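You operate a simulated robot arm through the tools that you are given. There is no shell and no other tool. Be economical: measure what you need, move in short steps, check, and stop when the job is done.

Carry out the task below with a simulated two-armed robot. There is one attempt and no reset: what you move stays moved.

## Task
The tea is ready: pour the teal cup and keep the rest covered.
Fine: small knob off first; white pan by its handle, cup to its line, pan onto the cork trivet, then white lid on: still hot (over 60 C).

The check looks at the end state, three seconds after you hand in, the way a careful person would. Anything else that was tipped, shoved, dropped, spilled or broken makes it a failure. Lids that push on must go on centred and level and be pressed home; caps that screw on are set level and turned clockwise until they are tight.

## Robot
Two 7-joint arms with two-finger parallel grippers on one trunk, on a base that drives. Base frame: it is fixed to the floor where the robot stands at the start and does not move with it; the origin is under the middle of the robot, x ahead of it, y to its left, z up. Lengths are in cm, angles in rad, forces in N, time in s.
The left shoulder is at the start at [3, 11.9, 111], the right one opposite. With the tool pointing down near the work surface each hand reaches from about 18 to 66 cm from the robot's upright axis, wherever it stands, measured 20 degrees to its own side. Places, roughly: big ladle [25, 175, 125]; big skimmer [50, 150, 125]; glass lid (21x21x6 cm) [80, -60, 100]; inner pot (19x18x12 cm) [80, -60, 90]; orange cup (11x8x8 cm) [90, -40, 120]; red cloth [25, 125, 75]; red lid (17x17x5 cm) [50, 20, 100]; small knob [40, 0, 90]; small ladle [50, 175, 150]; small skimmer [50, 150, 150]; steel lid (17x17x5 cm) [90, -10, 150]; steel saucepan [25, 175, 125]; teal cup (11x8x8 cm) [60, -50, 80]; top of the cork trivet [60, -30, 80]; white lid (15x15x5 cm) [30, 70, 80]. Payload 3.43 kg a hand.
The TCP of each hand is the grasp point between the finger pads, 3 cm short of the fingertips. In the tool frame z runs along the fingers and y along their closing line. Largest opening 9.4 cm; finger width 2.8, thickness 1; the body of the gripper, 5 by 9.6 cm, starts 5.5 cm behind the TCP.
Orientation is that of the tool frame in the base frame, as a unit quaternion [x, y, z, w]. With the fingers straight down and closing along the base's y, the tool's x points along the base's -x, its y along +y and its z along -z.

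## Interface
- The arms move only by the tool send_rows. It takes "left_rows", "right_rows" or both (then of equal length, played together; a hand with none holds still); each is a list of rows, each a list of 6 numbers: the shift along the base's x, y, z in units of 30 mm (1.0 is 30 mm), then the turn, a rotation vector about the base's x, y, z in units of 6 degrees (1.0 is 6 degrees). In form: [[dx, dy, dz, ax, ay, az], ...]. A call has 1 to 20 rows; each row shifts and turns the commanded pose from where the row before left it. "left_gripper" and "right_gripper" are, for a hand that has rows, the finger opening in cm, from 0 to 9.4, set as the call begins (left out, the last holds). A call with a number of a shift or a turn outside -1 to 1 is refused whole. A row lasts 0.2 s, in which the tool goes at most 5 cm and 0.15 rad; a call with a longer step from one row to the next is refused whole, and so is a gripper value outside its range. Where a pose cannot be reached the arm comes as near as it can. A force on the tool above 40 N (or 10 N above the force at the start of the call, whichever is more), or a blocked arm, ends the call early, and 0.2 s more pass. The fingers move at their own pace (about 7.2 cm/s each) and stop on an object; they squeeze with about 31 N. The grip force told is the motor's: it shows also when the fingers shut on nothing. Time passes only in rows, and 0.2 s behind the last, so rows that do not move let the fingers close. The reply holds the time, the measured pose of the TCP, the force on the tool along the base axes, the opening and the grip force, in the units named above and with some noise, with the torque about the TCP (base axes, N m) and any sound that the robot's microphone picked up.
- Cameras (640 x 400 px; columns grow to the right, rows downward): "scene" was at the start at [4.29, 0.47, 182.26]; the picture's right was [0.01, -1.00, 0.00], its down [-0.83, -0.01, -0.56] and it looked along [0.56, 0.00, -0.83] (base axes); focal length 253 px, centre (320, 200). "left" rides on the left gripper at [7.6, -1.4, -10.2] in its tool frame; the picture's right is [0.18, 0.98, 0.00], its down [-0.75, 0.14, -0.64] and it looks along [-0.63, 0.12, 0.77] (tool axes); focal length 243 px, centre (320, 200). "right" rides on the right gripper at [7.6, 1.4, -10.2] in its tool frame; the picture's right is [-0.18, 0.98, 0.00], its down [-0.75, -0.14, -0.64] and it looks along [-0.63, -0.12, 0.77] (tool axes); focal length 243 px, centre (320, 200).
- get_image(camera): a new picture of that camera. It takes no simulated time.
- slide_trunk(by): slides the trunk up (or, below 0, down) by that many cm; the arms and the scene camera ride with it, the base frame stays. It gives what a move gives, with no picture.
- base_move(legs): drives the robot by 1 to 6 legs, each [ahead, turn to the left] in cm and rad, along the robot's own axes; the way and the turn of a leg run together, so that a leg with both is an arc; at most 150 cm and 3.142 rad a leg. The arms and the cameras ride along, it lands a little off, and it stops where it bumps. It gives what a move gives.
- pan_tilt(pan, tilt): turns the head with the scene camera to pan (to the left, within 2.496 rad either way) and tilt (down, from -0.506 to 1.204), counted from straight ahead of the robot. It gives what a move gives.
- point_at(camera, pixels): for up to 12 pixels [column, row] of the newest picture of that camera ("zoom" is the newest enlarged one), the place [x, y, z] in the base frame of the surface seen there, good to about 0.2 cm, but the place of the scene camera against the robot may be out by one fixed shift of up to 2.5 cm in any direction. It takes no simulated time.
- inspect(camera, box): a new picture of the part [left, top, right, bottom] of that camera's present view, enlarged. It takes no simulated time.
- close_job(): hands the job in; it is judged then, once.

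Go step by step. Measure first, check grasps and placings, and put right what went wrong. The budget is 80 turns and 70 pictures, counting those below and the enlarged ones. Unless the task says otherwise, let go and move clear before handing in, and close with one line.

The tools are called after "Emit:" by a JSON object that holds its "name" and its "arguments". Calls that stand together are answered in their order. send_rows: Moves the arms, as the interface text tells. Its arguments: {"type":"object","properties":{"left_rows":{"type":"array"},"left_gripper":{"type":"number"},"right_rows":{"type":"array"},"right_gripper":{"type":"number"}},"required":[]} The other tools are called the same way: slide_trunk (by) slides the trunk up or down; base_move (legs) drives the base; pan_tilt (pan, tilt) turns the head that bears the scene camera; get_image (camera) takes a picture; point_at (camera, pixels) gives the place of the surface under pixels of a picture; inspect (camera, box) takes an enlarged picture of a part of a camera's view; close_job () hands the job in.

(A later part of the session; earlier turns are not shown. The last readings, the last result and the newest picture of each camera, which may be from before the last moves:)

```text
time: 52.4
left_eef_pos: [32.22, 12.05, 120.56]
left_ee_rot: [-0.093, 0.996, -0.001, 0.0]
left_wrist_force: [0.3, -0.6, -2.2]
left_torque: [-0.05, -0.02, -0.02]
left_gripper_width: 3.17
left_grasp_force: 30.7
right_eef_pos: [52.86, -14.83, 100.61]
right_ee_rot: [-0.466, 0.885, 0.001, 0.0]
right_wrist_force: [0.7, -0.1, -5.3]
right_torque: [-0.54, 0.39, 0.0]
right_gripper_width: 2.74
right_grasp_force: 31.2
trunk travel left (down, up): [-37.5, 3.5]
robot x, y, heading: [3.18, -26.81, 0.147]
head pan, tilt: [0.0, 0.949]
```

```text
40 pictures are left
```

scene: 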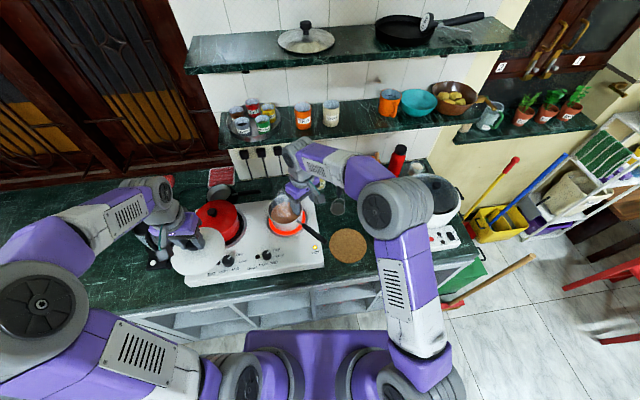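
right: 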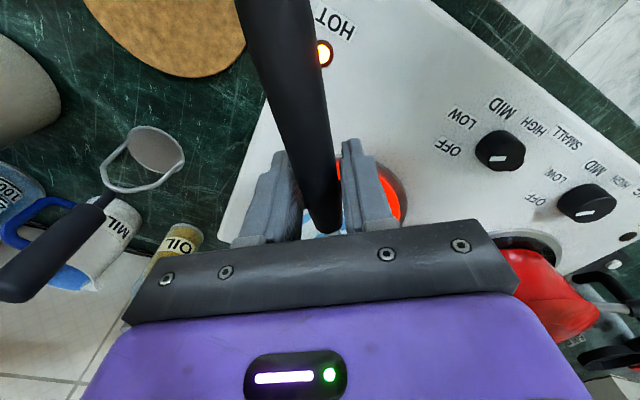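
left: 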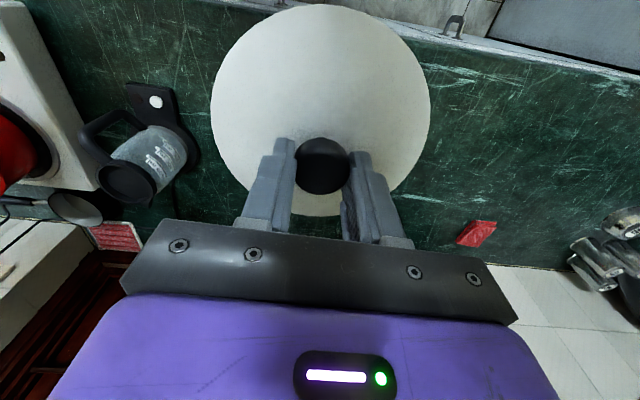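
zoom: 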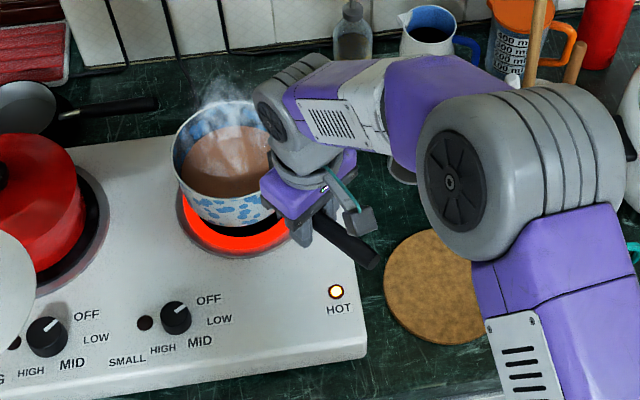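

The pan is lifted (5.3 N, torque fits a level hold) and its wall now shows a blue pattern. I'll carry it gently towards the robot and then right, turning the handle to 25°, to stand beside the cup.

Emit:
{"name": "send_rows", "arguments": {"right_rows": [[-0.2, 0, 0.15, 0, 0, 0], [-0.4, 0, 0.15, 0, 0, 0], [-0.5, 0, 0.15, 0, 0, 0], [-0.5, 0, 0.15, 0, 0, 0], [-0.5, 0, 0.15, 0, 0, 0], [-0.4, 0, 0.15, 0, 0, 0], [-0.3, 0, 0.15, 0, 0, 0], [-0.2, 0, 0.15, 0, 0, 0]]}}

Emit:
{"name": "send_rows", "arguments": {"right_rows": [[0.04, -0.2, 0, 0, 0, -0.255], [0.04, -0.35, 0, 0, 0, -0.255], [0.04, -0.5, 0, 0, 0, -0.255], [0.04, -0.65, 0, 0, 0, -0.255], [0.04, -0.65, 0, 0, 0, -0.255], [0.04, -0.65, 0, 0, 0, -0.255], [0.04, -0.65, 0, 0, 0, -0.255], [0.04, -0.65, 0, 0, 0, -0.255], [0.04, -0.65, 0, 0, 0, -0.255], [0.04, -0.65, 0, 0, 0, -0.255], [0.04, -0.65, 0, 0, 0, -0.255], [0.04, -0.65, 0, 0, 0, -0.255], [0.04, -0.65, 0, 0, 0, -0.255], [0.04, -0.65, 0, 0, 0, -0.255], [0.04, -0.65, 0, 0, 0, -0.255], [0.04, -0.65, 0, 0, 0, -0.255], [0.04, -0.65, 0, 0, 0, -0.255], [0.04, -0.5, 0, 0, 0, -0.255], [0.04, -0.35, 0, 0, 0, -0.255], [0.04, -0.23, 0, 0, 0, -0.255]]}}

Emit:
{"name": "get_image", "arguments": {"camera": "scene"}}

Emit:
{"name": "get_image", "arguments": {"camera": "right"}}

Emit:
{"name": "inspect", "arguments": {"camera": "scene", "box": [330, 160, 490, 280]}}

```text
time: 54.2
left_eef_pos: [32.16, 11.93, 120.56]
left_ee_rot: [-0.094, 0.996, 0.0, 0.0]
left_wrist_force: [0.0, -0.2, -1.2]
left_torque: [-0.02, 0.02, -0.02]
left_gripper_width: 3.16
left_grasp_force: 31.0
right_eef_pos: [44.02, -14.94, 104.18]
right_ee_rot: [-0.466, 0.885, 0.0, 0.0]
right_wrist_force: [-0.3, 0.2, -6.4]
right_torque: [-0.58, 0.38, -0.02]
right_gripper_width: 2.76
right_grasp_force: 31.0
trunk travel left (down, up): [-37.5, 3.5]
robot x, y, heading: [3.45, -27.39, 0.153]
head pan, tilt: [0.0, 0.949]
```

```text
time: 58.4
left_eef_pos: [32.21, 11.79, 120.58]
left_ee_rot: [-0.094, 0.996, 0.0, 0.0]
left_wrist_force: [0.2, -1.0, -1.2]
left_torque: [0.02, -0.02, 0.0]
left_gripper_width: 3.13
left_grasp_force: 31.3
right_eef_pos: [46.31, -48.69, 104.12]
right_ee_rot: [-0.215, 0.977, 0.0, -0.001]
right_wrist_force: [0.0, 0.2, -6.2]
right_torque: [-0.3, 0.63, -0.03]
right_gripper_width: 2.74
right_grasp_force: 31.4
trunk travel left (down, up): [-37.5, 3.5]
robot x, y, heading: [3.27, -26.93, 0.154]
head pan, tilt: [0.0, 0.949]
```

```text
39 pictures are left
```

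scene: 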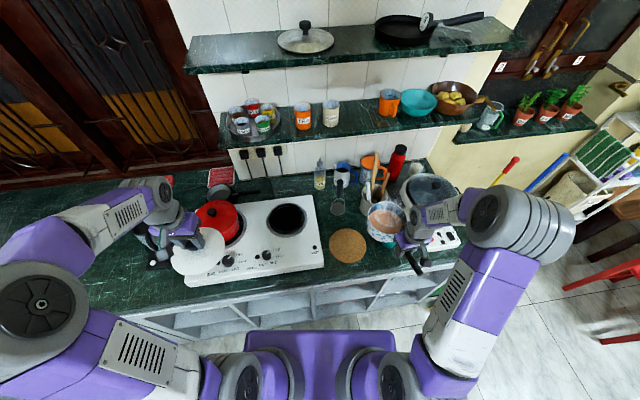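

```text
38 pictures are left
```

right: 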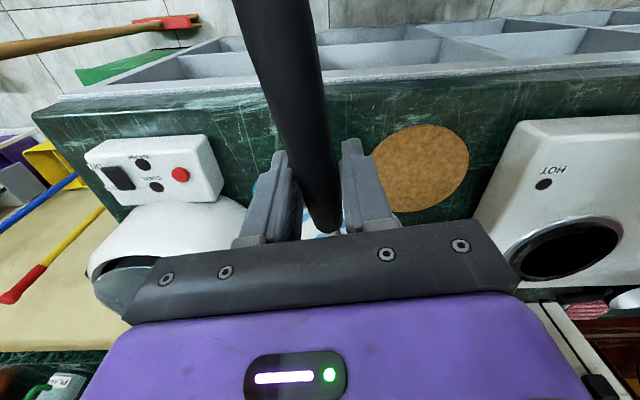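

```text
3.33 times, centred on (410, 220) of scene
```

zoom: 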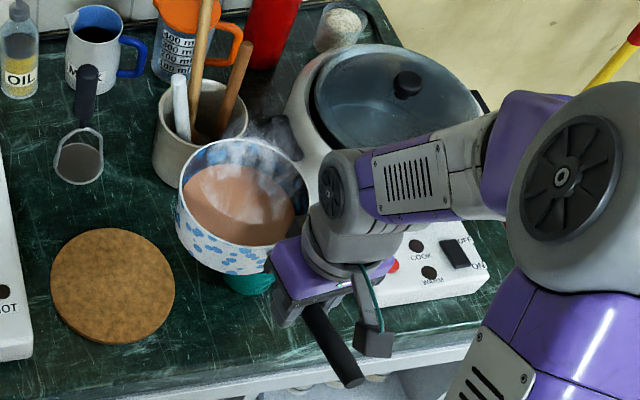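

The pan is beside the cup and level, tea still at the same height. I'll measure the rim in this zoom, to place the lip over the cup (60.5, -47.8).

Emit:
{"name": "point_at", "arguments": {"camera": "zoom", "pixels": [[179, 190], [308, 178], [232, 248], [240, 205], [250, 278], [236, 140], [270, 250], [200, 95], [240, 110], [216, 140], [190, 100], [205, 5]]}}

Emit:
{"name": "get_image", "arguments": {"camera": "left"}}

```text
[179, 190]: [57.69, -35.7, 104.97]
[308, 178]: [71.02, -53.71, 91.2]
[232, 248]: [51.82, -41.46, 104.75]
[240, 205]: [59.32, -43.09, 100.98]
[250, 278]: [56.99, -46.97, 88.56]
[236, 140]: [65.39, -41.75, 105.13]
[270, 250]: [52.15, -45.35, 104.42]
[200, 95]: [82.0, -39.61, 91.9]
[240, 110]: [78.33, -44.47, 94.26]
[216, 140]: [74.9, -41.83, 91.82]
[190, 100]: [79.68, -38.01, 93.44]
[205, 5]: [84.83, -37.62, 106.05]
```

```text
36 pictures are left
```

left: 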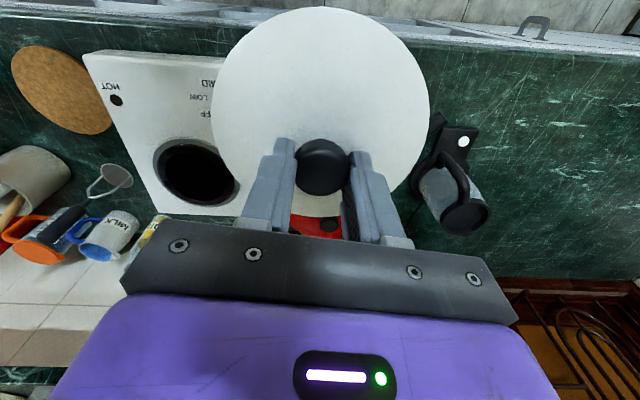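

Rim centre is (58.6, -42.4), so a roll about azimuth 26° brings the lip over the cup. I'll lower 3.5 cm and roll to about 25°, just short of pouring, then check.

Emit:
{"name": "send_rows", "arguments": {"right_rows": [[0, 0, -0.2, 0.3, 0.145, 0], [0, 0, -0.2, 0.5, 0.24, 0], [0, 0, -0.2, 0.63, 0.305, 0], [0, 0, -0.2, 0.63, 0.305, 0], [0, 0, -0.2, 0.63, 0.305, 0], [0, 0, -0.17, 0.63, 0.305, 0], [0, 0, 0, 0.43, 0.2, 0], [0, 0, 0, 0, 0, 0]]}}

Emit:
{"name": "inspect", "arguments": {"camera": "scene", "box": [340, 170, 480, 275]}}

Emit:
{"name": "get_image", "arguments": {"camera": "right"}}

```text
time: 60.2
left_eef_pos: [32.27, 11.88, 120.5]
left_ee_rot: [-0.094, 0.996, 0.0, 0.0]
left_wrist_force: [0.3, 0.3, -1.7]
left_torque: [-0.01, 0.01, -0.01]
left_gripper_width: 3.16
left_grasp_force: 31.0
right_eef_pos: [46.26, -48.62, 100.57]
right_ee_rot: [-0.211, 0.953, 0.211, -0.048]
right_wrist_force: [-0.4, 0.2, -5.9]
right_torque: [-0.41, 0.59, 0.0]
right_gripper_width: 2.74
right_grasp_force: 30.7
trunk travel left (down, up): [-37.5, 3.5]
robot x, y, heading: [3.69, -26.88, 0.152]
head pan, tilt: [0.0, 0.949]
```

```text
3.81 times, centred on (410, 222) of scene
```

zoom: 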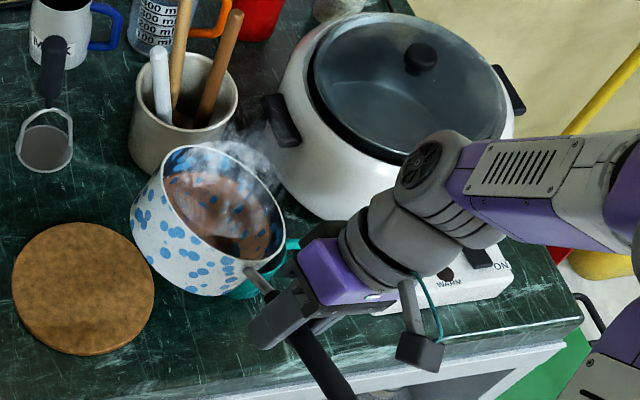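

```text
34 pictures are left
```

right: 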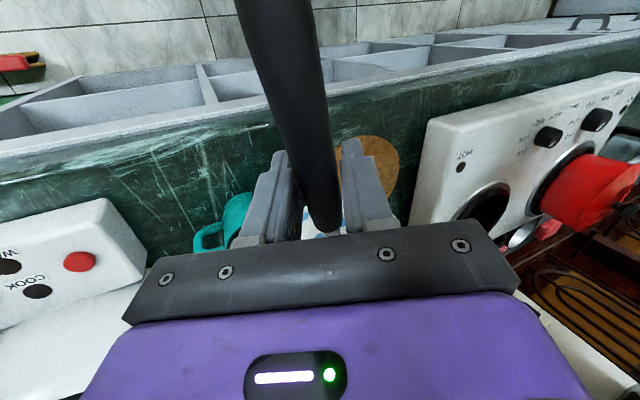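

Tea is approaching the lip and the cup shows in the right view at (235,215). I'll roll another 10° slowly and look.

Emit:
{"name": "send_rows", "arguments": {"right_rows": [[0, 0, 0, 0.38, 0.184, 0], [0, 0, 0, 0.38, 0.184, 0], [0, 0, 0, 0.38, 0.184, 0], [0, 0, 0, 0.38, 0.184, 0], [0, 0, 0, 0, 0, 0], [0, 0, 0, 0, 0, 0]]}}

Emit:
{"name": "inspect", "arguments": {"camera": "scene", "box": [360, 180, 440, 250]}}

Emit:
{"name": "inspect", "arguments": {"camera": "right", "box": [160, 120, 340, 260]}}

```text
time: 61.6
left_eef_pos: [32.21, 11.91, 120.5]
left_ee_rot: [-0.094, 0.996, 0.0, 0.0]
left_wrist_force: [-0.4, -1.0, -1.6]
left_torque: [0.0, 0.02, 0.02]
left_gripper_width: 3.15
left_grasp_force: 30.8
right_eef_pos: [46.26, -48.54, 100.5]
right_ee_rot: [-0.206, 0.931, 0.294, -0.07]
right_wrist_force: [0.1, -0.2, -6.3]
right_torque: [-0.43, 0.56, 0.05]
right_gripper_width: 2.74
right_grasp_force: 31.1
trunk travel left (down, up): [-37.5, 3.5]
robot x, y, heading: [3.22, -26.65, 0.154]
head pan, tilt: [0.0, 0.949]
```

```text
5.71 times, centred on (400, 215) of scene
```

zoom: 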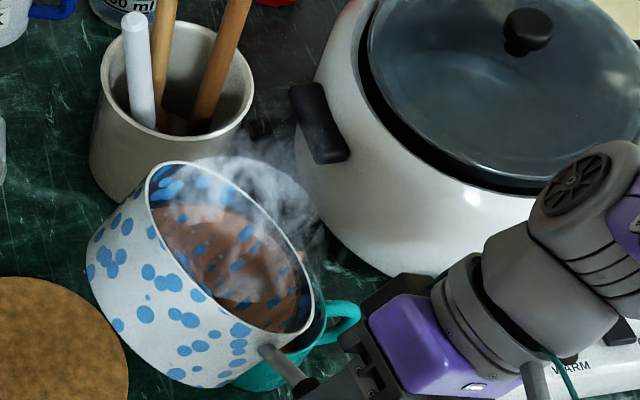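

```text
2.86 times, centred on (250, 190) of right
```

zoom: 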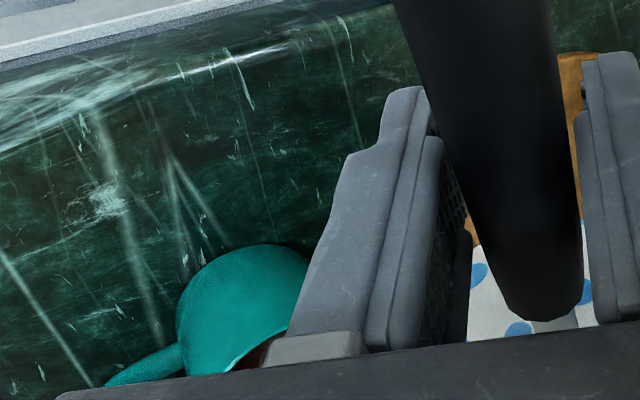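

At 35° the tea reaches the lip but the weight is unchanged. I'll roll on by 5° and hold.

Emit:
{"name": "send_rows", "arguments": {"right_rows": [[0.02, -0.04, 0, 0.38, 0.184, 0], [0.02, -0.04, 0, 0.38, 0.184, 0], [0, 0, 0, 0, 0, 0], [0, 0, 0, 0, 0, 0], [0, 0, 0, 0, 0, 0]]}}

Emit:
{"name": "inspect", "arguments": {"camera": "scene", "box": [360, 180, 440, 250]}}

```text
time: 62.8
left_eef_pos: [32.17, 11.84, 120.57]
left_ee_rot: [-0.095, 0.995, 0.001, 0.001]
left_wrist_force: [-0.3, 0.5, -1.1]
left_torque: [0.02, 0.03, 0.0]
left_gripper_width: 3.14
left_grasp_force: 31.2
right_eef_pos: [46.48, -48.89, 100.59]
right_ee_rot: [-0.203, 0.917, 0.335, -0.079]
right_wrist_force: [-0.8, 0.2, -5.2]
right_torque: [-0.41, 0.47, 0.0]
right_gripper_width: 2.77
right_grasp_force: 31.0
trunk travel left (down, up): [-37.5, 3.5]
robot x, y, heading: [3.48, -27.32, 0.153]
head pan, tilt: [0.0, 0.949]
```

```text
5.71 times, centred on (400, 215) of scene
```

zoom: 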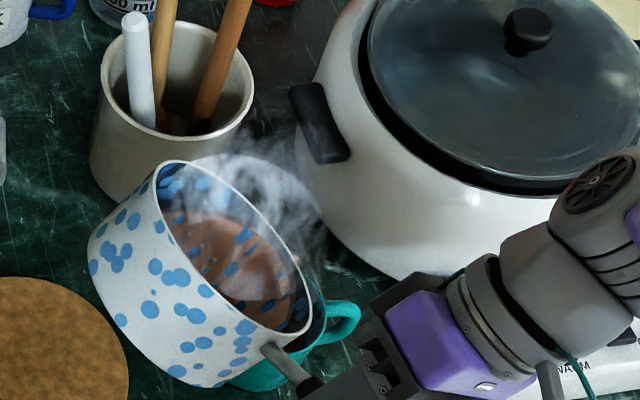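

The torque fell from about 0.70 to 0.62 N·m, so roughly 60 ml is poured, with no spill in view. I'll go on with 6° more.

Emit:
{"name": "send_rows", "arguments": {"right_rows": [[0.03, -0.06, 0, 0.45, 0.22, 0], [0.03, -0.06, 0, 0.45, 0.22, 0], [0, 0, 0, 0, 0, 0], [0, 0, 0, 0, 0, 0], [0, 0, 0, 0, 0, 0], [0, 0, 0, 0, 0, 0]]}}

Emit:
{"name": "inspect", "arguments": {"camera": "scene", "box": [380, 200, 430, 245]}}

Emit:
{"name": "get_image", "arguments": {"camera": "right"}}

```text
time: 64.2
left_eef_pos: [32.04, 11.76, 120.6]
left_ee_rot: [-0.094, 0.996, 0.0, -0.001]
left_wrist_force: [0.0, 1.1, -1.8]
left_torque: [-0.01, 0.01, -0.04]
left_gripper_width: 3.13
left_grasp_force: 31.1
right_eef_pos: [46.62, -49.21, 100.67]
right_ee_rot: [-0.199, 0.898, 0.383, -0.091]
right_wrist_force: [-0.1, 0.3, -5.2]
right_torque: [-0.39, 0.37, -0.02]
right_gripper_width: 2.77
right_grasp_force: 30.9
trunk travel left (down, up): [-37.5, 3.5]
robot x, y, heading: [3.63, -27.32, 0.155]
head pan, tilt: [0.0, 0.949]
```

```text
8.89 times, centred on (405, 222) of scene
```

zoom: 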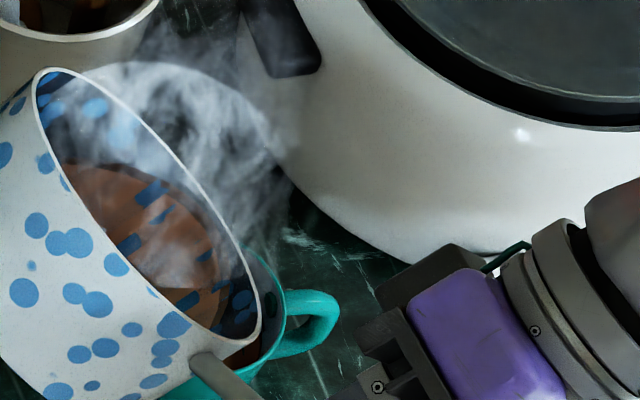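

```text
29 pictures are left
```

right: 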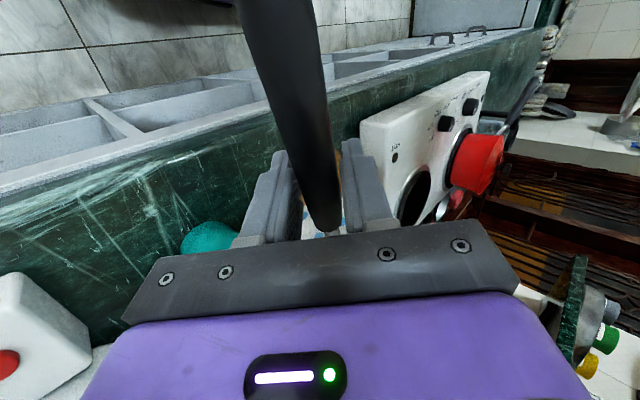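

Torque is now ~0.54 N·m, so about 120 ml is poured; brown shows in the cup at (235,355). I'll roll back and move the pan off to see the level.

Emit:
{"name": "send_rows", "arguments": {"right_rows": [[0, 0, 0, -0.6, -0.29, 0], [0, 0, 0, -0.6, -0.29, 0], [0, 0, 0, -0.6, -0.29, 0], [-0.12, 0.25, 0.05, -0.6, -0.29, 0], [-0.24, 0.48, 0.1, -0.3, -0.145, 0], [-0.24, 0.48, 0.1, 0, 0, 0], [-0.24, 0.48, 0, 0, 0, 0], [-0.12, 0.25, 0, 0, 0, 0], [0, 0, 0, 0, 0, 0]]}}

Emit:
{"name": "inspect", "arguments": {"camera": "scene", "box": [360, 195, 440, 265]}}

```text
time: 66.2
left_eef_pos: [32.1, 12.01, 120.58]
left_ee_rot: [-0.095, 0.995, 0.0, 0.0]
left_wrist_force: [-0.5, 0.6, -2.3]
left_torque: [0.0, -0.01, -0.03]
left_gripper_width: 3.15
left_grasp_force: 31.3
right_eef_pos: [43.7, -43.46, 101.43]
right_ee_rot: [-0.21, 0.947, 0.238, -0.057]
right_wrist_force: [-0.3, 0.2, -4.4]
right_torque: [-0.33, 0.45, -0.01]
right_gripper_width: 2.76
right_grasp_force: 30.6
trunk travel left (down, up): [-37.5, 3.5]
robot x, y, heading: [3.75, -26.92, 0.151]
head pan, tilt: [0.0, 0.949]
```

```text
5.71 times, centred on (400, 230) of scene
```

zoom: 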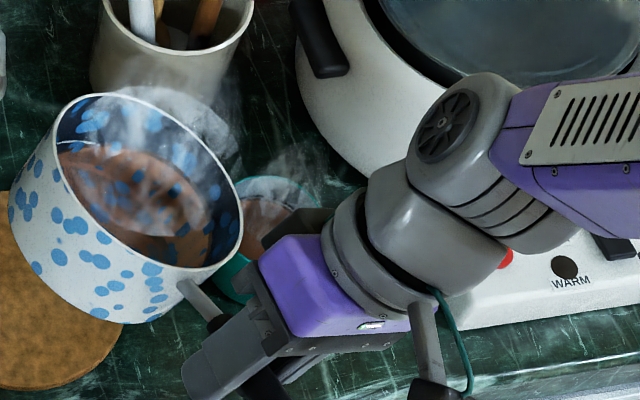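

The cup now shows at (265,205) with tea inside. I'll enlarge it and take the levels.

Emit:
{"name": "inspect", "arguments": {"camera": "scene", "box": [385, 213, 405, 228]}}

Emit:
{"name": "point_at", "arguments": {"camera": "zoom", "pixels": [[250, 230], [250, 180], [250, 130], [250, 100], [250, 80], [300, 120], [350, 150], [200, 200], [420, 80], [250, 60], [250, 45], [480, 150]]}}

```text
16.00 times, centred on (395, 220) of scene
```

zoom: 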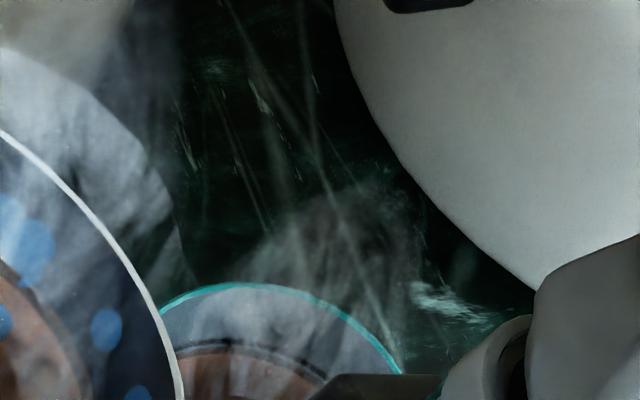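

```text
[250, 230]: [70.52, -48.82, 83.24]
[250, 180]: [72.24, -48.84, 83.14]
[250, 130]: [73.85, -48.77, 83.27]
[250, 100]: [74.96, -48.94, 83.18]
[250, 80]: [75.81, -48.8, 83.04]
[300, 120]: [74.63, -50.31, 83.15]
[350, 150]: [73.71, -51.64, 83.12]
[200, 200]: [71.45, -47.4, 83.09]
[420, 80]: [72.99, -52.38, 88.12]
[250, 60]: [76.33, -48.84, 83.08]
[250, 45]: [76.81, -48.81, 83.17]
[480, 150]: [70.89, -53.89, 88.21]
```

A dark ring at (245,346) sits just above the tea edge at ~(240,355), so the cup is close to its line. I'll measure ring, tea and rim heights.

Emit:
{"name": "point_at", "arguments": {"camera": "zoom", "pixels": [[240, 288], [240, 320], [240, 338], [240, 346], [240, 352], [240, 362], [240, 380], [240, 396], [310, 362], [300, 380], [200, 350], [200, 380]]}}

Emit:
{"name": "inspect", "arguments": {"camera": "scene", "box": [388, 218, 404, 230]}}

```text
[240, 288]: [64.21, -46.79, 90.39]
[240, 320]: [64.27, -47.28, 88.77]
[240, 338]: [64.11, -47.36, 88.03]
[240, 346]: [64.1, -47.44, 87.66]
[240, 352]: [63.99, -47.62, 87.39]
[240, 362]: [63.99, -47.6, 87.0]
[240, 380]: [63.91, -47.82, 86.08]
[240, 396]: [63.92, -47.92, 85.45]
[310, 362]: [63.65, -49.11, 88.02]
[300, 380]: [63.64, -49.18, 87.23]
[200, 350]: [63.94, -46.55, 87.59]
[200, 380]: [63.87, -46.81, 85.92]
```

```text
16.00 times, centred on (396, 224) of scene
```

zoom: 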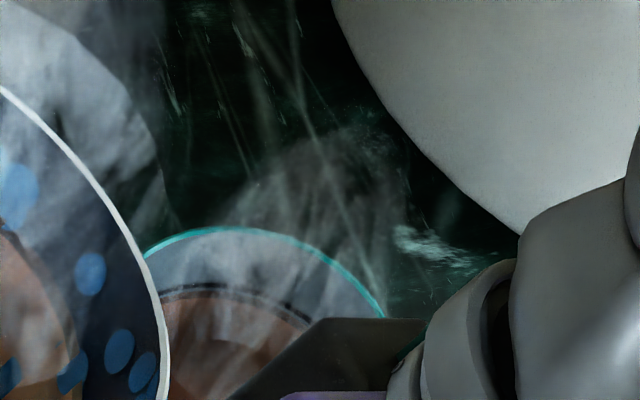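

The brown area reads as falling height along the wall, which doesn't fit a flat surface, so I'll probe deeper points.

Emit:
{"name": "point_at", "arguments": {"camera": "zoom", "pixels": [[200, 285], [200, 300], [200, 320], [200, 340], [200, 360], [200, 380], [200, 395], [240, 340], [180, 330], [180, 380], [270, 320], [40, 330]]}}

```text
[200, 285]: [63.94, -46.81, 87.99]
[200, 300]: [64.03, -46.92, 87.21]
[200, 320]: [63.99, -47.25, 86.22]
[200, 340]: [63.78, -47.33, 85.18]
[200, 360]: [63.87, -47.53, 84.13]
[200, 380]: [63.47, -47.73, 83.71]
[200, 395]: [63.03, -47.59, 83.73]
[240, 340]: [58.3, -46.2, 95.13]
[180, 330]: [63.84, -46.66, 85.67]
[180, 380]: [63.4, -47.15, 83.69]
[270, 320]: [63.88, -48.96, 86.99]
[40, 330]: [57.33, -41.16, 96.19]
```

Depth sees through the tea to the cup's floor (83.7), so I judge by eye: the tea edge is ~0.4 cm under the ring. I'll move the pan further left for a clear view of the cup.

Emit:
{"name": "send_rows", "arguments": {"right_rows": [[-0.1, 0.3, 0.1, 0, 0, 0], [-0.2, 0.5, 0.1, 0, 0, 0], [-0.2, 0.6, 0, 0, 0, 0], [-0.2, 0.6, 0, 0, 0, 0], [-0.1, 0.5, 0, 0, 0, 0], [0, 0.3, 0, 0, 0, 0], [0, 0, 0, 0, 0, 0]]}}

Emit:
{"name": "inspect", "arguments": {"camera": "scene", "box": [380, 210, 420, 245]}}

```text
time: 67.8
left_eef_pos: [32.07, 11.88, 120.64]
left_ee_rot: [-0.095, 0.996, 0.0, 0.0]
left_wrist_force: [-0.1, 0.8, -2.1]
left_torque: [0.02, 0.02, 0.02]
left_gripper_width: 3.17
left_grasp_force: 31.1
right_eef_pos: [41.4, -35.0, 101.92]
right_ee_rot: [-0.209, 0.947, 0.237, -0.057]
right_wrist_force: [0.1, 0.6, -4.6]
right_torque: [-0.34, 0.44, -0.01]
right_gripper_width: 2.77
right_grasp_force: 31.6
trunk travel left (down, up): [-37.5, 3.5]
robot x, y, heading: [3.48, -27.01, 0.152]
head pan, tilt: [0.0, 0.949]
```

```text
11.43 times, centred on (400, 228) of scene
```

zoom: 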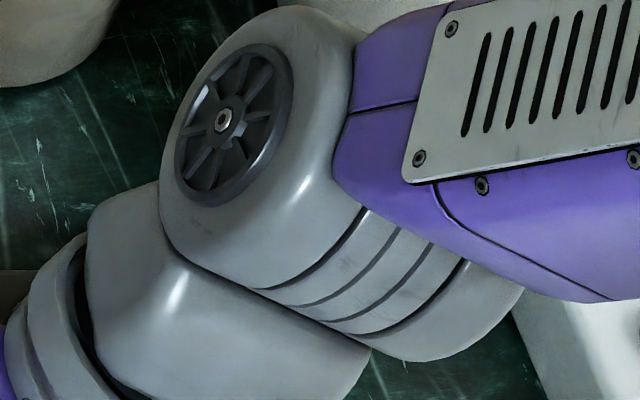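

The arm hides the cup from the head now; the wrist camera should see it instead.

Emit:
{"name": "get_image", "arguments": {"camera": "right"}}

```text
24 pictures are left
```

right: 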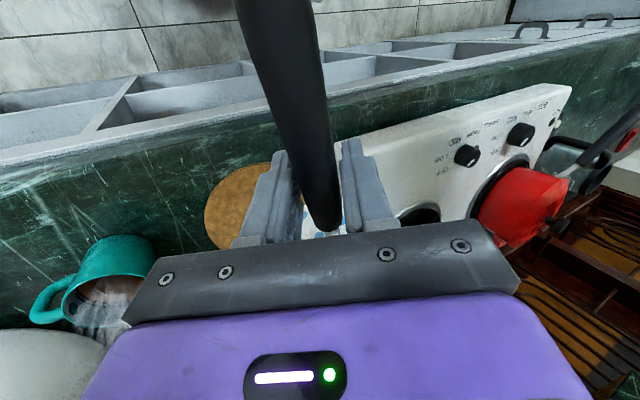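

Emit:
{"name": "inspect", "arguments": {"camera": "right", "box": [55, 260, 165, 340]}}

```text
5.00 times, centred on (110, 300) of right
```

zoom: 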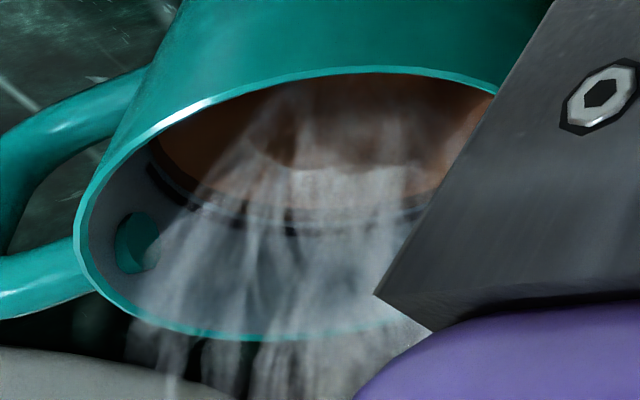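

The ring lies about 0.4 cm above the tea edge (ring (300,230), tea ~(300,212)), so it needs a small top-up of ~15 ml. I'll go back over the cup, dip briefly to ~42° and return.

Emit:
{"name": "send_rows", "arguments": {"right_rows": [[0.08, -0.23, 0, 0, 0, 0], [0.16, -0.45, 0, 0, 0, 0], [0.2, -0.55, -0.05, 0, 0, 0], [0.2, -0.55, -0.1, 0, 0, 0], [0.2, -0.55, -0.1, 0, 0, 0], [0.2, -0.55, -0.1, 0, 0, 0], [0.2, -0.55, -0.05, 0, 0, 0], [0.2, -0.5, -0.04, 0, 0, 0], [0.16, -0.42, 0, 0, 0, 0], [0.1, -0.28, 0, 0, 0, 0], [0, 0, 0, 0, 0, 0]]}}

Emit:
{"name": "send_rows", "arguments": {"right_rows": [[0, 0, 0, 0.6, 0.29, 0], [0, 0, 0, 0.6, 0.29, 0], [0, 0, 0, 0.6, 0.29, 0], [0, 0, 0, 0, 0, 0], [0, 0, 0, -0.6, -0.29, 0], [0, 0, 0, -0.6, -0.29, 0], [0, 0, 0, -0.6, -0.29, 0], [-0.12, 0.25, 0.05, -0.2, -0.1, 0], [-0.24, 0.48, 0.1, 0, 0, 0], [-0.24, 0.48, 0.1, 0, 0, 0], [-0.24, 0.48, 0, 0, 0, 0], [-0.12, 0.25, 0, 0, 0, 0], [0, 0, 0, 0, 0, 0]]}}

Emit:
{"name": "inspect", "arguments": {"camera": "scene", "box": [388, 218, 404, 230]}}

```text
time: 70.2
left_eef_pos: [32.15, 11.86, 120.58]
left_ee_rot: [-0.094, 0.996, -0.001, -0.001]
left_wrist_force: [0.1, 0.1, -0.6]
left_torque: [0.0, 0.0, -0.02]
left_gripper_width: 3.17
left_grasp_force: 30.9
right_eef_pos: [46.33, -49.01, 100.67]
right_ee_rot: [-0.21, 0.947, 0.238, -0.056]
right_wrist_force: [-1.0, 0.1, -4.5]
right_torque: [-0.3, 0.43, -0.01]
right_gripper_width: 2.75
right_grasp_force: 31.6
trunk travel left (down, up): [-37.5, 3.5]
robot x, y, heading: [3.42, -27.33, 0.147]
head pan, tilt: [0.0, 0.949]
```

```text
time: 73.0
left_eef_pos: [32.04, 11.98, 120.55]
left_ee_rot: [-0.094, 0.996, 0.001, 0.0]
left_wrist_force: [0.2, -0.6, -1.8]
left_torque: [0.0, 0.02, 0.0]
left_gripper_width: 3.16
left_grasp_force: 31.0
right_eef_pos: [43.65, -43.09, 101.4]
right_ee_rot: [-0.211, 0.95, 0.226, -0.053]
right_wrist_force: [0.3, 0.0, -4.3]
right_torque: [-0.32, 0.44, -0.01]
right_gripper_width: 2.79
right_grasp_force: 30.8
trunk travel left (down, up): [-37.5, 3.5]
robot x, y, heading: [3.73, -26.84, 0.154]
head pan, tilt: [0.0, 0.949]
```

```text
16.00 times, centred on (396, 224) of scene
```

zoom: 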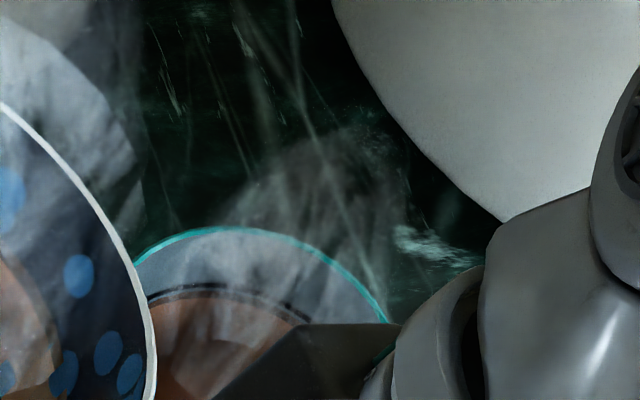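

The ring-to-tea gap looks unchanged, so 42° poured nearly nothing. I'll repeat with a brief dip to ~48°.

Emit:
{"name": "send_rows", "arguments": {"right_rows": [[0.12, -0.25, -0.05, 0, 0, 0], [0.22, -0.45, -0.1, 0, 0, 0], [0.22, -0.45, -0.1, 0, 0, 0], [0.22, -0.45, 0, 0, 0, 0], [0.22, -0.44, 0, 0, 0, 0], [0, 0, 0, 0.635, 0.308, 0], [0, 0, 0, 0.635, 0.308, 0], [0, 0, 0, 0.635, 0.308, 0], [0, 0, 0, 0.635, 0.308, 0], [0, 0, 0, 0.635, 0.308, 0], [0, 0, 0, 0, 0, 0], [0, 0, 0, -0.635, -0.308, 0], [0, 0, 0, -0.635, -0.308, 0], [0, 0, 0, -0.635, -0.308, 0], [-0.12, 0.25, 0.05, -0.6, -0.29, 0], [-0.24, 0.48, 0.1, -0.6, -0.29, 0], [-0.24, 0.48, 0.1, 0, 0, 0], [-0.24, 0.48, 0, 0, 0, 0], [-0.14, 0.3, 0, 0, 0, 0], [0, 0, 0, 0, 0, 0]]}}

Emit:
{"name": "inspect", "arguments": {"camera": "scene", "box": [388, 218, 404, 230]}}

```text
time: 77.2
left_eef_pos: [32.13, 11.87, 120.5]
left_ee_rot: [-0.094, 0.996, 0.0, 0.0]
left_wrist_force: [0.5, 0.3, -2.4]
left_torque: [0.02, 0.0, 0.02]
left_gripper_width: 3.15
left_grasp_force: 30.9
right_eef_pos: [43.64, -43.29, 101.37]
right_ee_rot: [-0.209, 0.949, 0.23, -0.054]
right_wrist_force: [-0.5, -0.8, -5.3]
right_torque: [-0.32, 0.42, 0.02]
right_gripper_width: 2.79
right_grasp_force: 30.6
trunk travel left (down, up): [-37.5, 3.5]
robot x, y, heading: [3.77, -27.22, 0.152]
head pan, tilt: [0.0, 0.949]
```

```text
16.00 times, centred on (396, 224) of scene
```

zoom: 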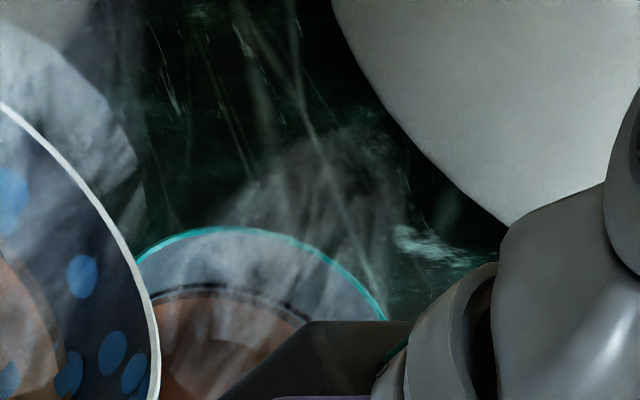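

The torque dropped slightly (0.528). I'll step aside to the former viewpoint and check with the wrist camera.

Emit:
{"name": "send_rows", "arguments": {"right_rows": [[-0.1, 0.3, 0.1, 0, 0, 0], [-0.2, 0.5, 0.1, 0, 0, 0], [-0.2, 0.6, 0, 0, 0, 0], [-0.2, 0.6, 0, 0, 0, 0], [-0.1, 0.5, 0, 0, 0, 0], [0, 0.4, 0, 0, 0, 0], [0, 0, 0, 0, 0, 0]]}}

Emit:
{"name": "inspect", "arguments": {"camera": "right", "box": [55, 260, 165, 340]}}

```text
time: 78.8
left_eef_pos: [32.09, 11.9, 120.61]
left_ee_rot: [-0.094, 0.996, 0.0, 0.0]
left_wrist_force: [-0.7, 0.0, 0.1]
left_torque: [-0.01, 0.01, 0.0]
left_gripper_width: 3.17
left_grasp_force: 31.1
right_eef_pos: [41.11, -34.55, 101.98]
right_ee_rot: [-0.21, 0.949, 0.23, -0.054]
right_wrist_force: [0.5, 0.1, -4.6]
right_torque: [-0.3, 0.41, 0.0]
right_gripper_width: 2.77
right_grasp_force: 31.2
trunk travel left (down, up): [-37.5, 3.5]
robot x, y, heading: [3.51, -26.79, 0.15]
head pan, tilt: [0.0, 0.949]
```

```text
5.00 times, centred on (110, 300) of right
```

zoom: 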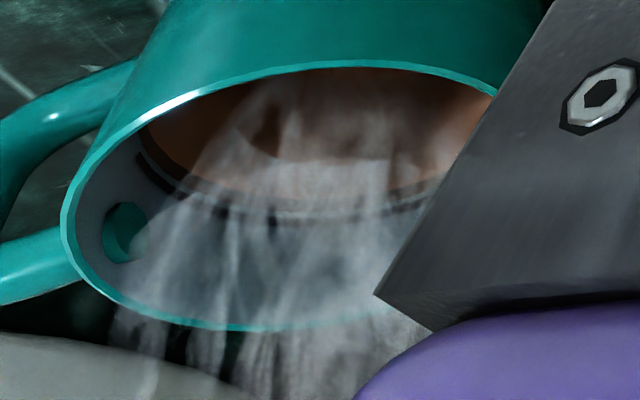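

The gap has shrunk; I'll enlarge that edge once more to decide.

Emit:
{"name": "inspect", "arguments": {"camera": "right", "box": [74, 280, 114, 310]}}

Emit:
{"name": "point_at", "arguments": {"camera": "zoom", "pixels": [[100, 60], [100, 75], [100, 90], [100, 110], [150, 150], [150, 165], [150, 180], [150, 195], [250, 170], [250, 190], [250, 210], [250, 230]]}}

```text
13.33 times, centred on (94, 295) of right
```

zoom: 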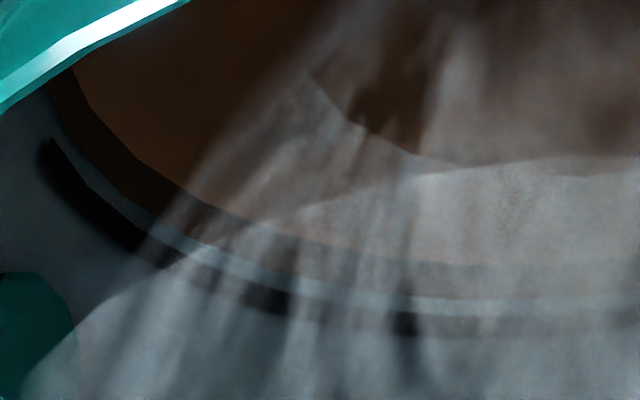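

```text
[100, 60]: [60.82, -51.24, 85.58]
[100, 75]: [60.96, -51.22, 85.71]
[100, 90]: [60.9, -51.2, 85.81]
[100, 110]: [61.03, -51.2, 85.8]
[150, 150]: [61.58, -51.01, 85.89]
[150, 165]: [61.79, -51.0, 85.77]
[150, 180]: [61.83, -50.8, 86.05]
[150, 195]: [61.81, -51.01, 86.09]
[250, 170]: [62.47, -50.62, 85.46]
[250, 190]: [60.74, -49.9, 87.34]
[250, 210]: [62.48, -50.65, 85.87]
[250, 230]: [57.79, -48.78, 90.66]
```

Only a hair of wall shows between the ring and the tea (about 0.1–0.2 cm), so the cup is at its line. Next I'll level the pan and bring it over the trivet (55.6, -30.8).

Emit:
{"name": "send_rows", "arguments": {"right_rows": [[0, 0, 0, -0.4, -0.194, 0], [0.1, -0.1, 0, -0.585, -0.284, 0], [0.15, -0.15, 0, -0.585, -0.284, 0], [0.15, -0.2, 0, -0.585, -0.284, 0], [0.15, -0.2, 0, -0.585, -0.284, 0], [0.1, -0.1, 0, -0.585, -0.284, 0], [0.08, -0.07, 0, -0.585, -0.284, 0], [0, 0, 0, -0.2, -0.1, 0], [0, 0, 0, 0, 0, 0], [0, 0, 0, 0, 0, 0]]}}

Emit:
{"name": "inspect", "arguments": {"camera": "scene", "box": [310, 170, 470, 290]}}

```text
time: 81.0
left_eef_pos: [32.07, 12.02, 120.57]
left_ee_rot: [-0.094, 0.996, 0.0, 0.001]
left_wrist_force: [-0.1, -0.1, -0.5]
left_torque: [0.0, -0.01, 0.0]
left_gripper_width: 3.14
left_grasp_force: 30.8
right_eef_pos: [43.36, -37.03, 102.02]
right_ee_rot: [-0.217, 0.976, 0.0, 0.001]
right_wrist_force: [0.8, -0.6, -5.1]
right_torque: [-0.22, 0.52, 0.04]
right_gripper_width: 2.75
right_grasp_force: 31.1
trunk travel left (down, up): [-37.5, 3.5]
robot x, y, heading: [3.24, -27.11, 0.147]
head pan, tilt: [0.0, 0.949]
```

```text
3.33 times, centred on (390, 230) of scene
```

zoom: 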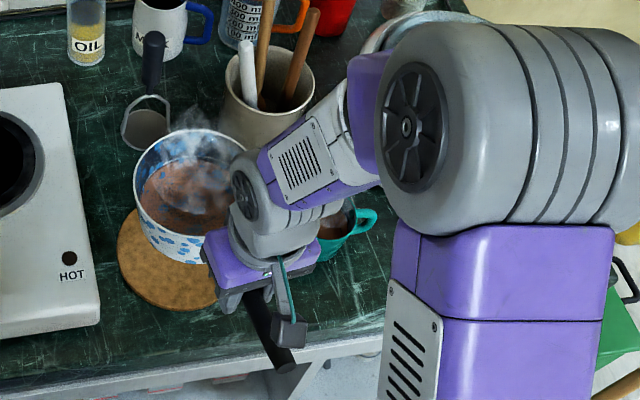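

The pan is level above the trivet. I'll measure its rim against the cork before lowering.

Emit:
{"name": "point_at", "arguments": {"camera": "zoom", "pixels": [[135, 190], [150, 150], [190, 130], [165, 224], [140, 205], [118, 255], [180, 308], [135, 290], [185, 205]]}}

```text
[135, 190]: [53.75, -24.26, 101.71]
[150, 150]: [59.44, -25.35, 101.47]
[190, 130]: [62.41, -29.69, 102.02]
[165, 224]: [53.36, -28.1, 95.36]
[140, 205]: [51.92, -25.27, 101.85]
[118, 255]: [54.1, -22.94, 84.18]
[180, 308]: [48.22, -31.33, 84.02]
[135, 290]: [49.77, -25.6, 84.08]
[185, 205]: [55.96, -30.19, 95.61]
```

Rim centre is about (55.4, -31.1), trivet (55.7, -30.7). I'll correct slightly and lower to just above the cork.

Emit:
{"name": "send_rows", "arguments": {"right_rows": [[0.1, 0.15, -0.2, 0, 0, 0], [0, 0, -0.45, 0, 0, 0], [0, 0, -0.5, 0, 0, 0], [0, 0, -0.55, 0, 0, 0], [0, 0, -0.55, 0, 0, 0], [0, 0, -0.5, 0, 0, 0], [0, 0, -0.45, 0, 0, 0], [0, 0, -0.3, 0, 0, 0], [0, 0, 0, 0, 0, 0]]}}

Emit:
{"name": "send_rows", "arguments": {"right_rows": [[0, 0, -0.12, 0, 0, 0], [0, 0, -0.12, 0, 0, 0], [0, 0, 0, 0, 0, 0]]}}

Emit:
{"name": "inspect", "arguments": {"camera": "scene", "box": [310, 190, 430, 280]}}

```text
time: 83.0
left_eef_pos: [32.04, 12.0, 120.61]
left_ee_rot: [-0.095, 0.996, 0.001, 0.0]
left_wrist_force: [-0.2, -0.4, -1.1]
left_torque: [-0.03, 0.04, 0.03]
left_gripper_width: 3.13
left_grasp_force: 31.0
right_eef_pos: [43.59, -36.6, 91.46]
right_ee_rot: [-0.216, 0.976, -0.002, 0.002]
right_wrist_force: [-0.4, -0.4, -0.4]
right_torque: [0.17, -0.03, -0.09]
right_gripper_width: 2.75
right_grasp_force: 30.7
trunk travel left (down, up): [-37.5, 3.5]
robot x, y, heading: [3.54, -26.77, 0.154]
head pan, tilt: [0.0, 0.949]
```

```text
time: 83.8
left_eef_pos: [32.11, 11.8, 120.65]
left_ee_rot: [-0.094, 0.996, 0.0, 0.0]
left_wrist_force: [0.5, 0.0, -1.7]
left_torque: [0.0, 0.0, -0.02]
left_gripper_width: 3.17
left_grasp_force: 30.7
right_eef_pos: [43.62, -36.66, 90.89]
right_ee_rot: [-0.217, 0.976, 0.0, 0.001]
right_wrist_force: [-1.5, -2.5, 2.0]
right_torque: [0.3, -0.55, -0.24]
right_gripper_width: 2.77
right_grasp_force: 31.2
trunk travel left (down, up): [-37.5, 3.5]
robot x, y, heading: [3.31, -26.87, 0.151]
head pan, tilt: [0.0, 0.949]
```

```text
4.44 times, centred on (370, 235) of scene
```

zoom: 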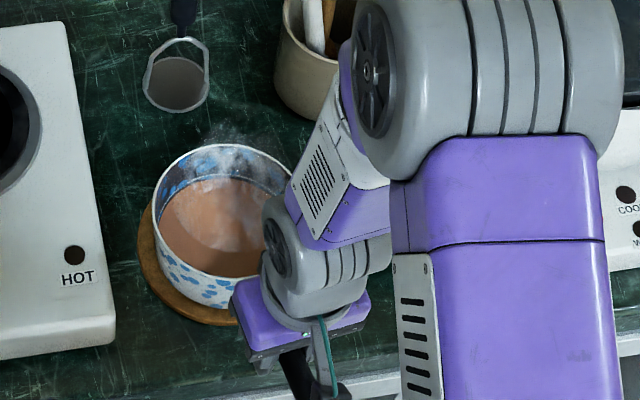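

The pan rests on the trivet (weight gone at z 91.4, then slightly pressed). I'll ease the pressure, open, rise straight up and withdraw.

Emit:
{"name": "send_rows", "arguments": {"right_rows": [[0, 0, 0.14, 0, 0, 0], [0, 0, 0, 0, 0, 0]]}}

Emit:
{"name": "send_rows", "arguments": {"right_rows": [[0, 0, 0, 0, 0, 0], [0, 0, 0, 0, 0, 0], [0, 0, 0, 0, 0, 0], [0, 0, 0.4, 0, 0, 0], [0, 0, 0.7, 0, 0, 0], [0, 0, 0.9, 0, 0, 0], [0, 0, 0.9, 0, 0, 0], [0, 0, 0.9, 0, 0, 0], [0, 0, 0.9, 0, 0, 0], [0, 0, 0.9, 0, 0, 0], [-0.3, -0.5, 0.9, 0, 0, 0], [-0.3, -0.8, 0.9, 0, 0, 0], [-0.3, -0.8, 0.9, 0, 0, 0], [-0.3, -0.8, 0, 0, 0, 0], [-0.3, -0.8, 0, 0, 0, 0], [-0.3, -0.8, 0, 0, 0, 0], [-0.3, -0.8, 0, 0, 0, 0], [0, 0, 0, 0, 0, 0]], "right_gripper": 6}}

Emit:
{"name": "inspect", "arguments": {"camera": "scene", "box": [300, 170, 460, 290]}}

```text
time: 84.4
left_eef_pos: [32.13, 12.13, 120.62]
left_ee_rot: [-0.094, 0.996, 0.001, 0.001]
left_wrist_force: [0.4, -0.3, -1.9]
left_torque: [-0.02, 0.0, 0.01]
left_gripper_width: 3.13
left_grasp_force: 31.2
right_eef_pos: [43.64, -36.48, 91.19]
right_ee_rot: [-0.216, 0.976, 0.0, 0.0]
right_wrist_force: [-0.7, 0.3, -5.7]
right_torque: [-0.23, 0.52, 0.01]
right_gripper_width: 2.75
right_grasp_force: 31.0
trunk travel left (down, up): [-37.5, 3.5]
robot x, y, heading: [3.49, -27.11, 0.151]
head pan, tilt: [0.0, 0.949]
```

```text
time: 88.2
left_eef_pos: [32.04, 12.0, 120.62]
left_ee_rot: [-0.094, 0.996, -0.001, -0.001]
left_wrist_force: [0.4, -0.3, -1.8]
left_torque: [-0.02, -0.02, 0.01]
left_gripper_width: 3.16
left_grasp_force: 31.1
right_eef_pos: [37.34, -52.45, 116.14]
right_ee_rot: [-0.217, 0.976, -0.001, 0.0]
right_wrist_force: [-0.5, -0.2, -0.2]
right_torque: [-0.04, 0.03, -0.02]
right_gripper_width: 6.02
right_grasp_force: 0.0
trunk travel left (down, up): [-37.5, 3.5]
robot x, y, heading: [3.6, -26.68, 0.15]
head pan, tilt: [0.0, 0.949]
```

```text
3.33 times, centred on (380, 230) of scene
```

zoom: 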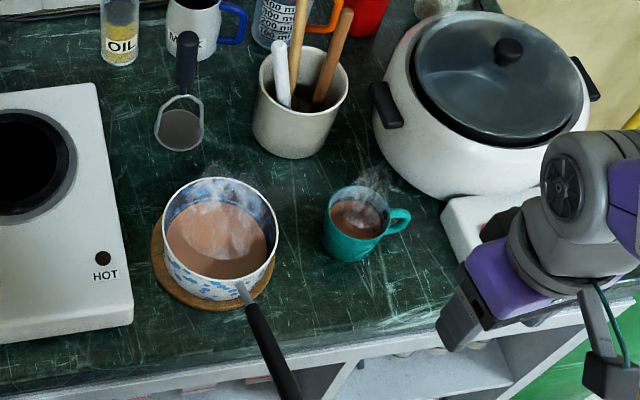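

The pan stands on the trivet, handle free, and the cup is clean. I'll look at the cup's line and measure the pan rim for the lid.

Emit:
{"name": "point_at", "arguments": {"camera": "zoom", "pixels": [[163, 222], [170, 200], [190, 184], [220, 179], [248, 190], [270, 215], [277, 245], [262, 272], [178, 258], [200, 276], [220, 235]]}}

Emit:
{"name": "inspect", "arguments": {"camera": "scene", "box": [376, 212, 408, 240]}}

```text
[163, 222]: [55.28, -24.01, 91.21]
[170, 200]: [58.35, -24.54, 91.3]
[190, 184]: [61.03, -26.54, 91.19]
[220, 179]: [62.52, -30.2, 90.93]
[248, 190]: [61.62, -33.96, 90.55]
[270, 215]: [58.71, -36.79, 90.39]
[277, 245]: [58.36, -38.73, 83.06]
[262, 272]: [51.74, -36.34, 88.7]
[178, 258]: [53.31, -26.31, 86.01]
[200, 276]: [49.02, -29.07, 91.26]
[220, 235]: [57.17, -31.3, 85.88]
```

```text
14.29 times, centred on (392, 226) of scene
```

zoom: 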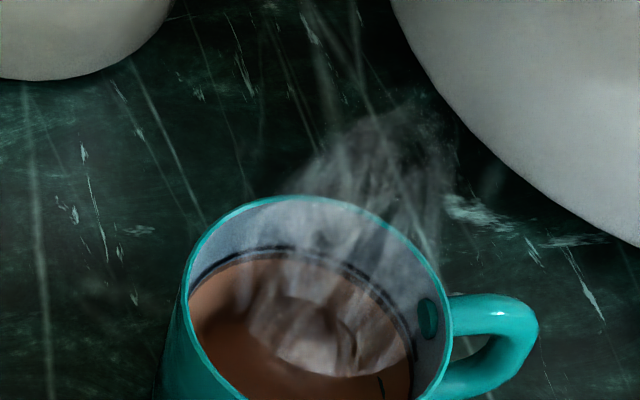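

The tea edge lies right under the cup's ring. I'll measure the pan rim also with the right wrist camera, for a cross-check of centre and level.

Emit:
{"name": "get_image", "arguments": {"camera": "right"}}

Emit:
{"name": "get_image", "arguments": {"camera": "left"}}

```text
14 pictures are left
```

right: 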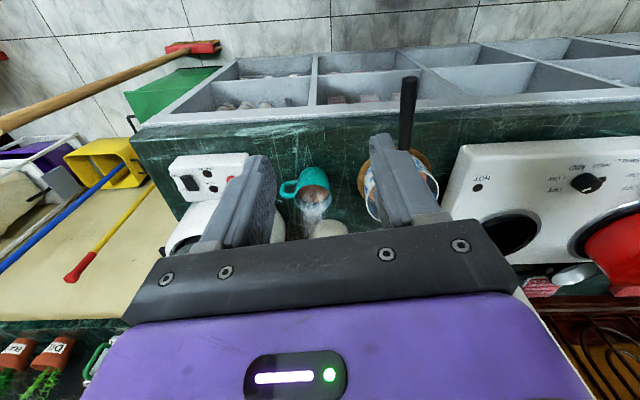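

```text
13 pictures are left
```

left: 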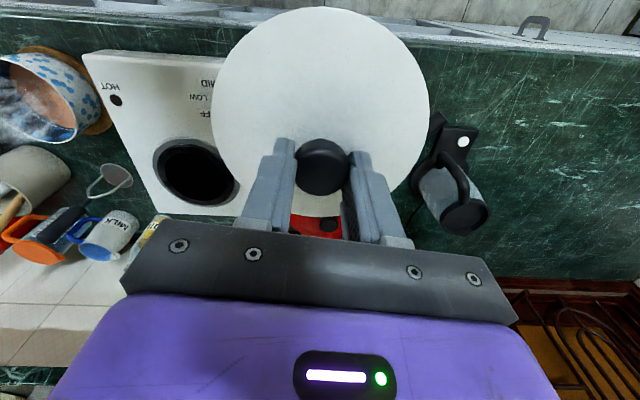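

The left view shows the pan rim at its left edge (about (35,55) to (75,130)). I'll read rim points there, plus points on the held lid.

Emit:
{"name": "point_at", "arguments": {"camera": "left", "pixels": [[10, 62], [35, 60], [55, 72], [70, 92], [77, 112], [75, 132], [55, 141], [40, 100], [20, 62]]}}

Emit:
{"name": "point_at", "arguments": {"camera": "left", "pixels": [[320, 10], [212, 110], [428, 110], [320, 180], [240, 45], [400, 45], [320, 160]]}}

Emit:
{"name": "inspect", "arguments": {"camera": "left", "box": [0, 40, 130, 150]}}

```text
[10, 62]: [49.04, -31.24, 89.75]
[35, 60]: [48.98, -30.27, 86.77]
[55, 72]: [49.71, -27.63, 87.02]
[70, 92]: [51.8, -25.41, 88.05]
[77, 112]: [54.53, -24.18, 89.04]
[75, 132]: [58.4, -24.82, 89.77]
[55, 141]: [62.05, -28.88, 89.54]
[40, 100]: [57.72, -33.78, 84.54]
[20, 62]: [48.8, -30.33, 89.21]
```

```text
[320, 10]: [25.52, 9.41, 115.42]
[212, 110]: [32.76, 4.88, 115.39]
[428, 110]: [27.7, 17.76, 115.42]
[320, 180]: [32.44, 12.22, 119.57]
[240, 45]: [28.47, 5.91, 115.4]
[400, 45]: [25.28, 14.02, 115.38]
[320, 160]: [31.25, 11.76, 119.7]
```

```text
3.64 times, centred on (65, 95) of left
```

zoom: 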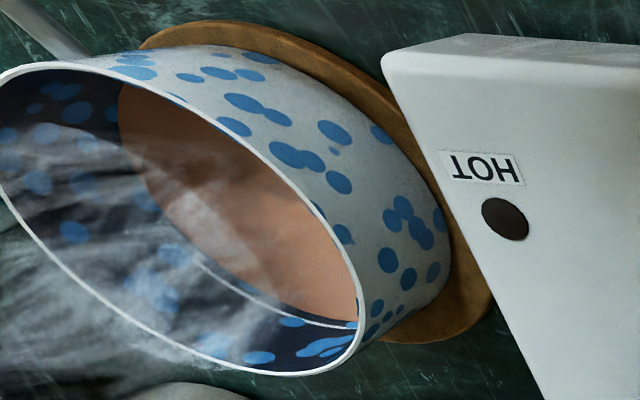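

The rim reads about 89.6–89.8 on both sides, so the pan is level. I'll take exact rim points from this zoom.

Emit:
{"name": "point_at", "arguments": {"camera": "zoom", "pixels": [[20, 69], [70, 65], [140, 80], [200, 107], [260, 149], [320, 205], [357, 270], [359, 330], [330, 366], [270, 371], [200, 350], [130, 310]]}}

```text
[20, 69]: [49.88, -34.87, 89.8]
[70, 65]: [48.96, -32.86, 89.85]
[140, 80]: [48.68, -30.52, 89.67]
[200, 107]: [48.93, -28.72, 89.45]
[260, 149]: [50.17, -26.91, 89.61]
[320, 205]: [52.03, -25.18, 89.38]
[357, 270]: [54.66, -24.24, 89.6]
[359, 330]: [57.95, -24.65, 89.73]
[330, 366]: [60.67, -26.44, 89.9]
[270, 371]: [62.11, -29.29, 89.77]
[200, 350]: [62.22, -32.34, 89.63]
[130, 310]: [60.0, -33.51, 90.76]
```

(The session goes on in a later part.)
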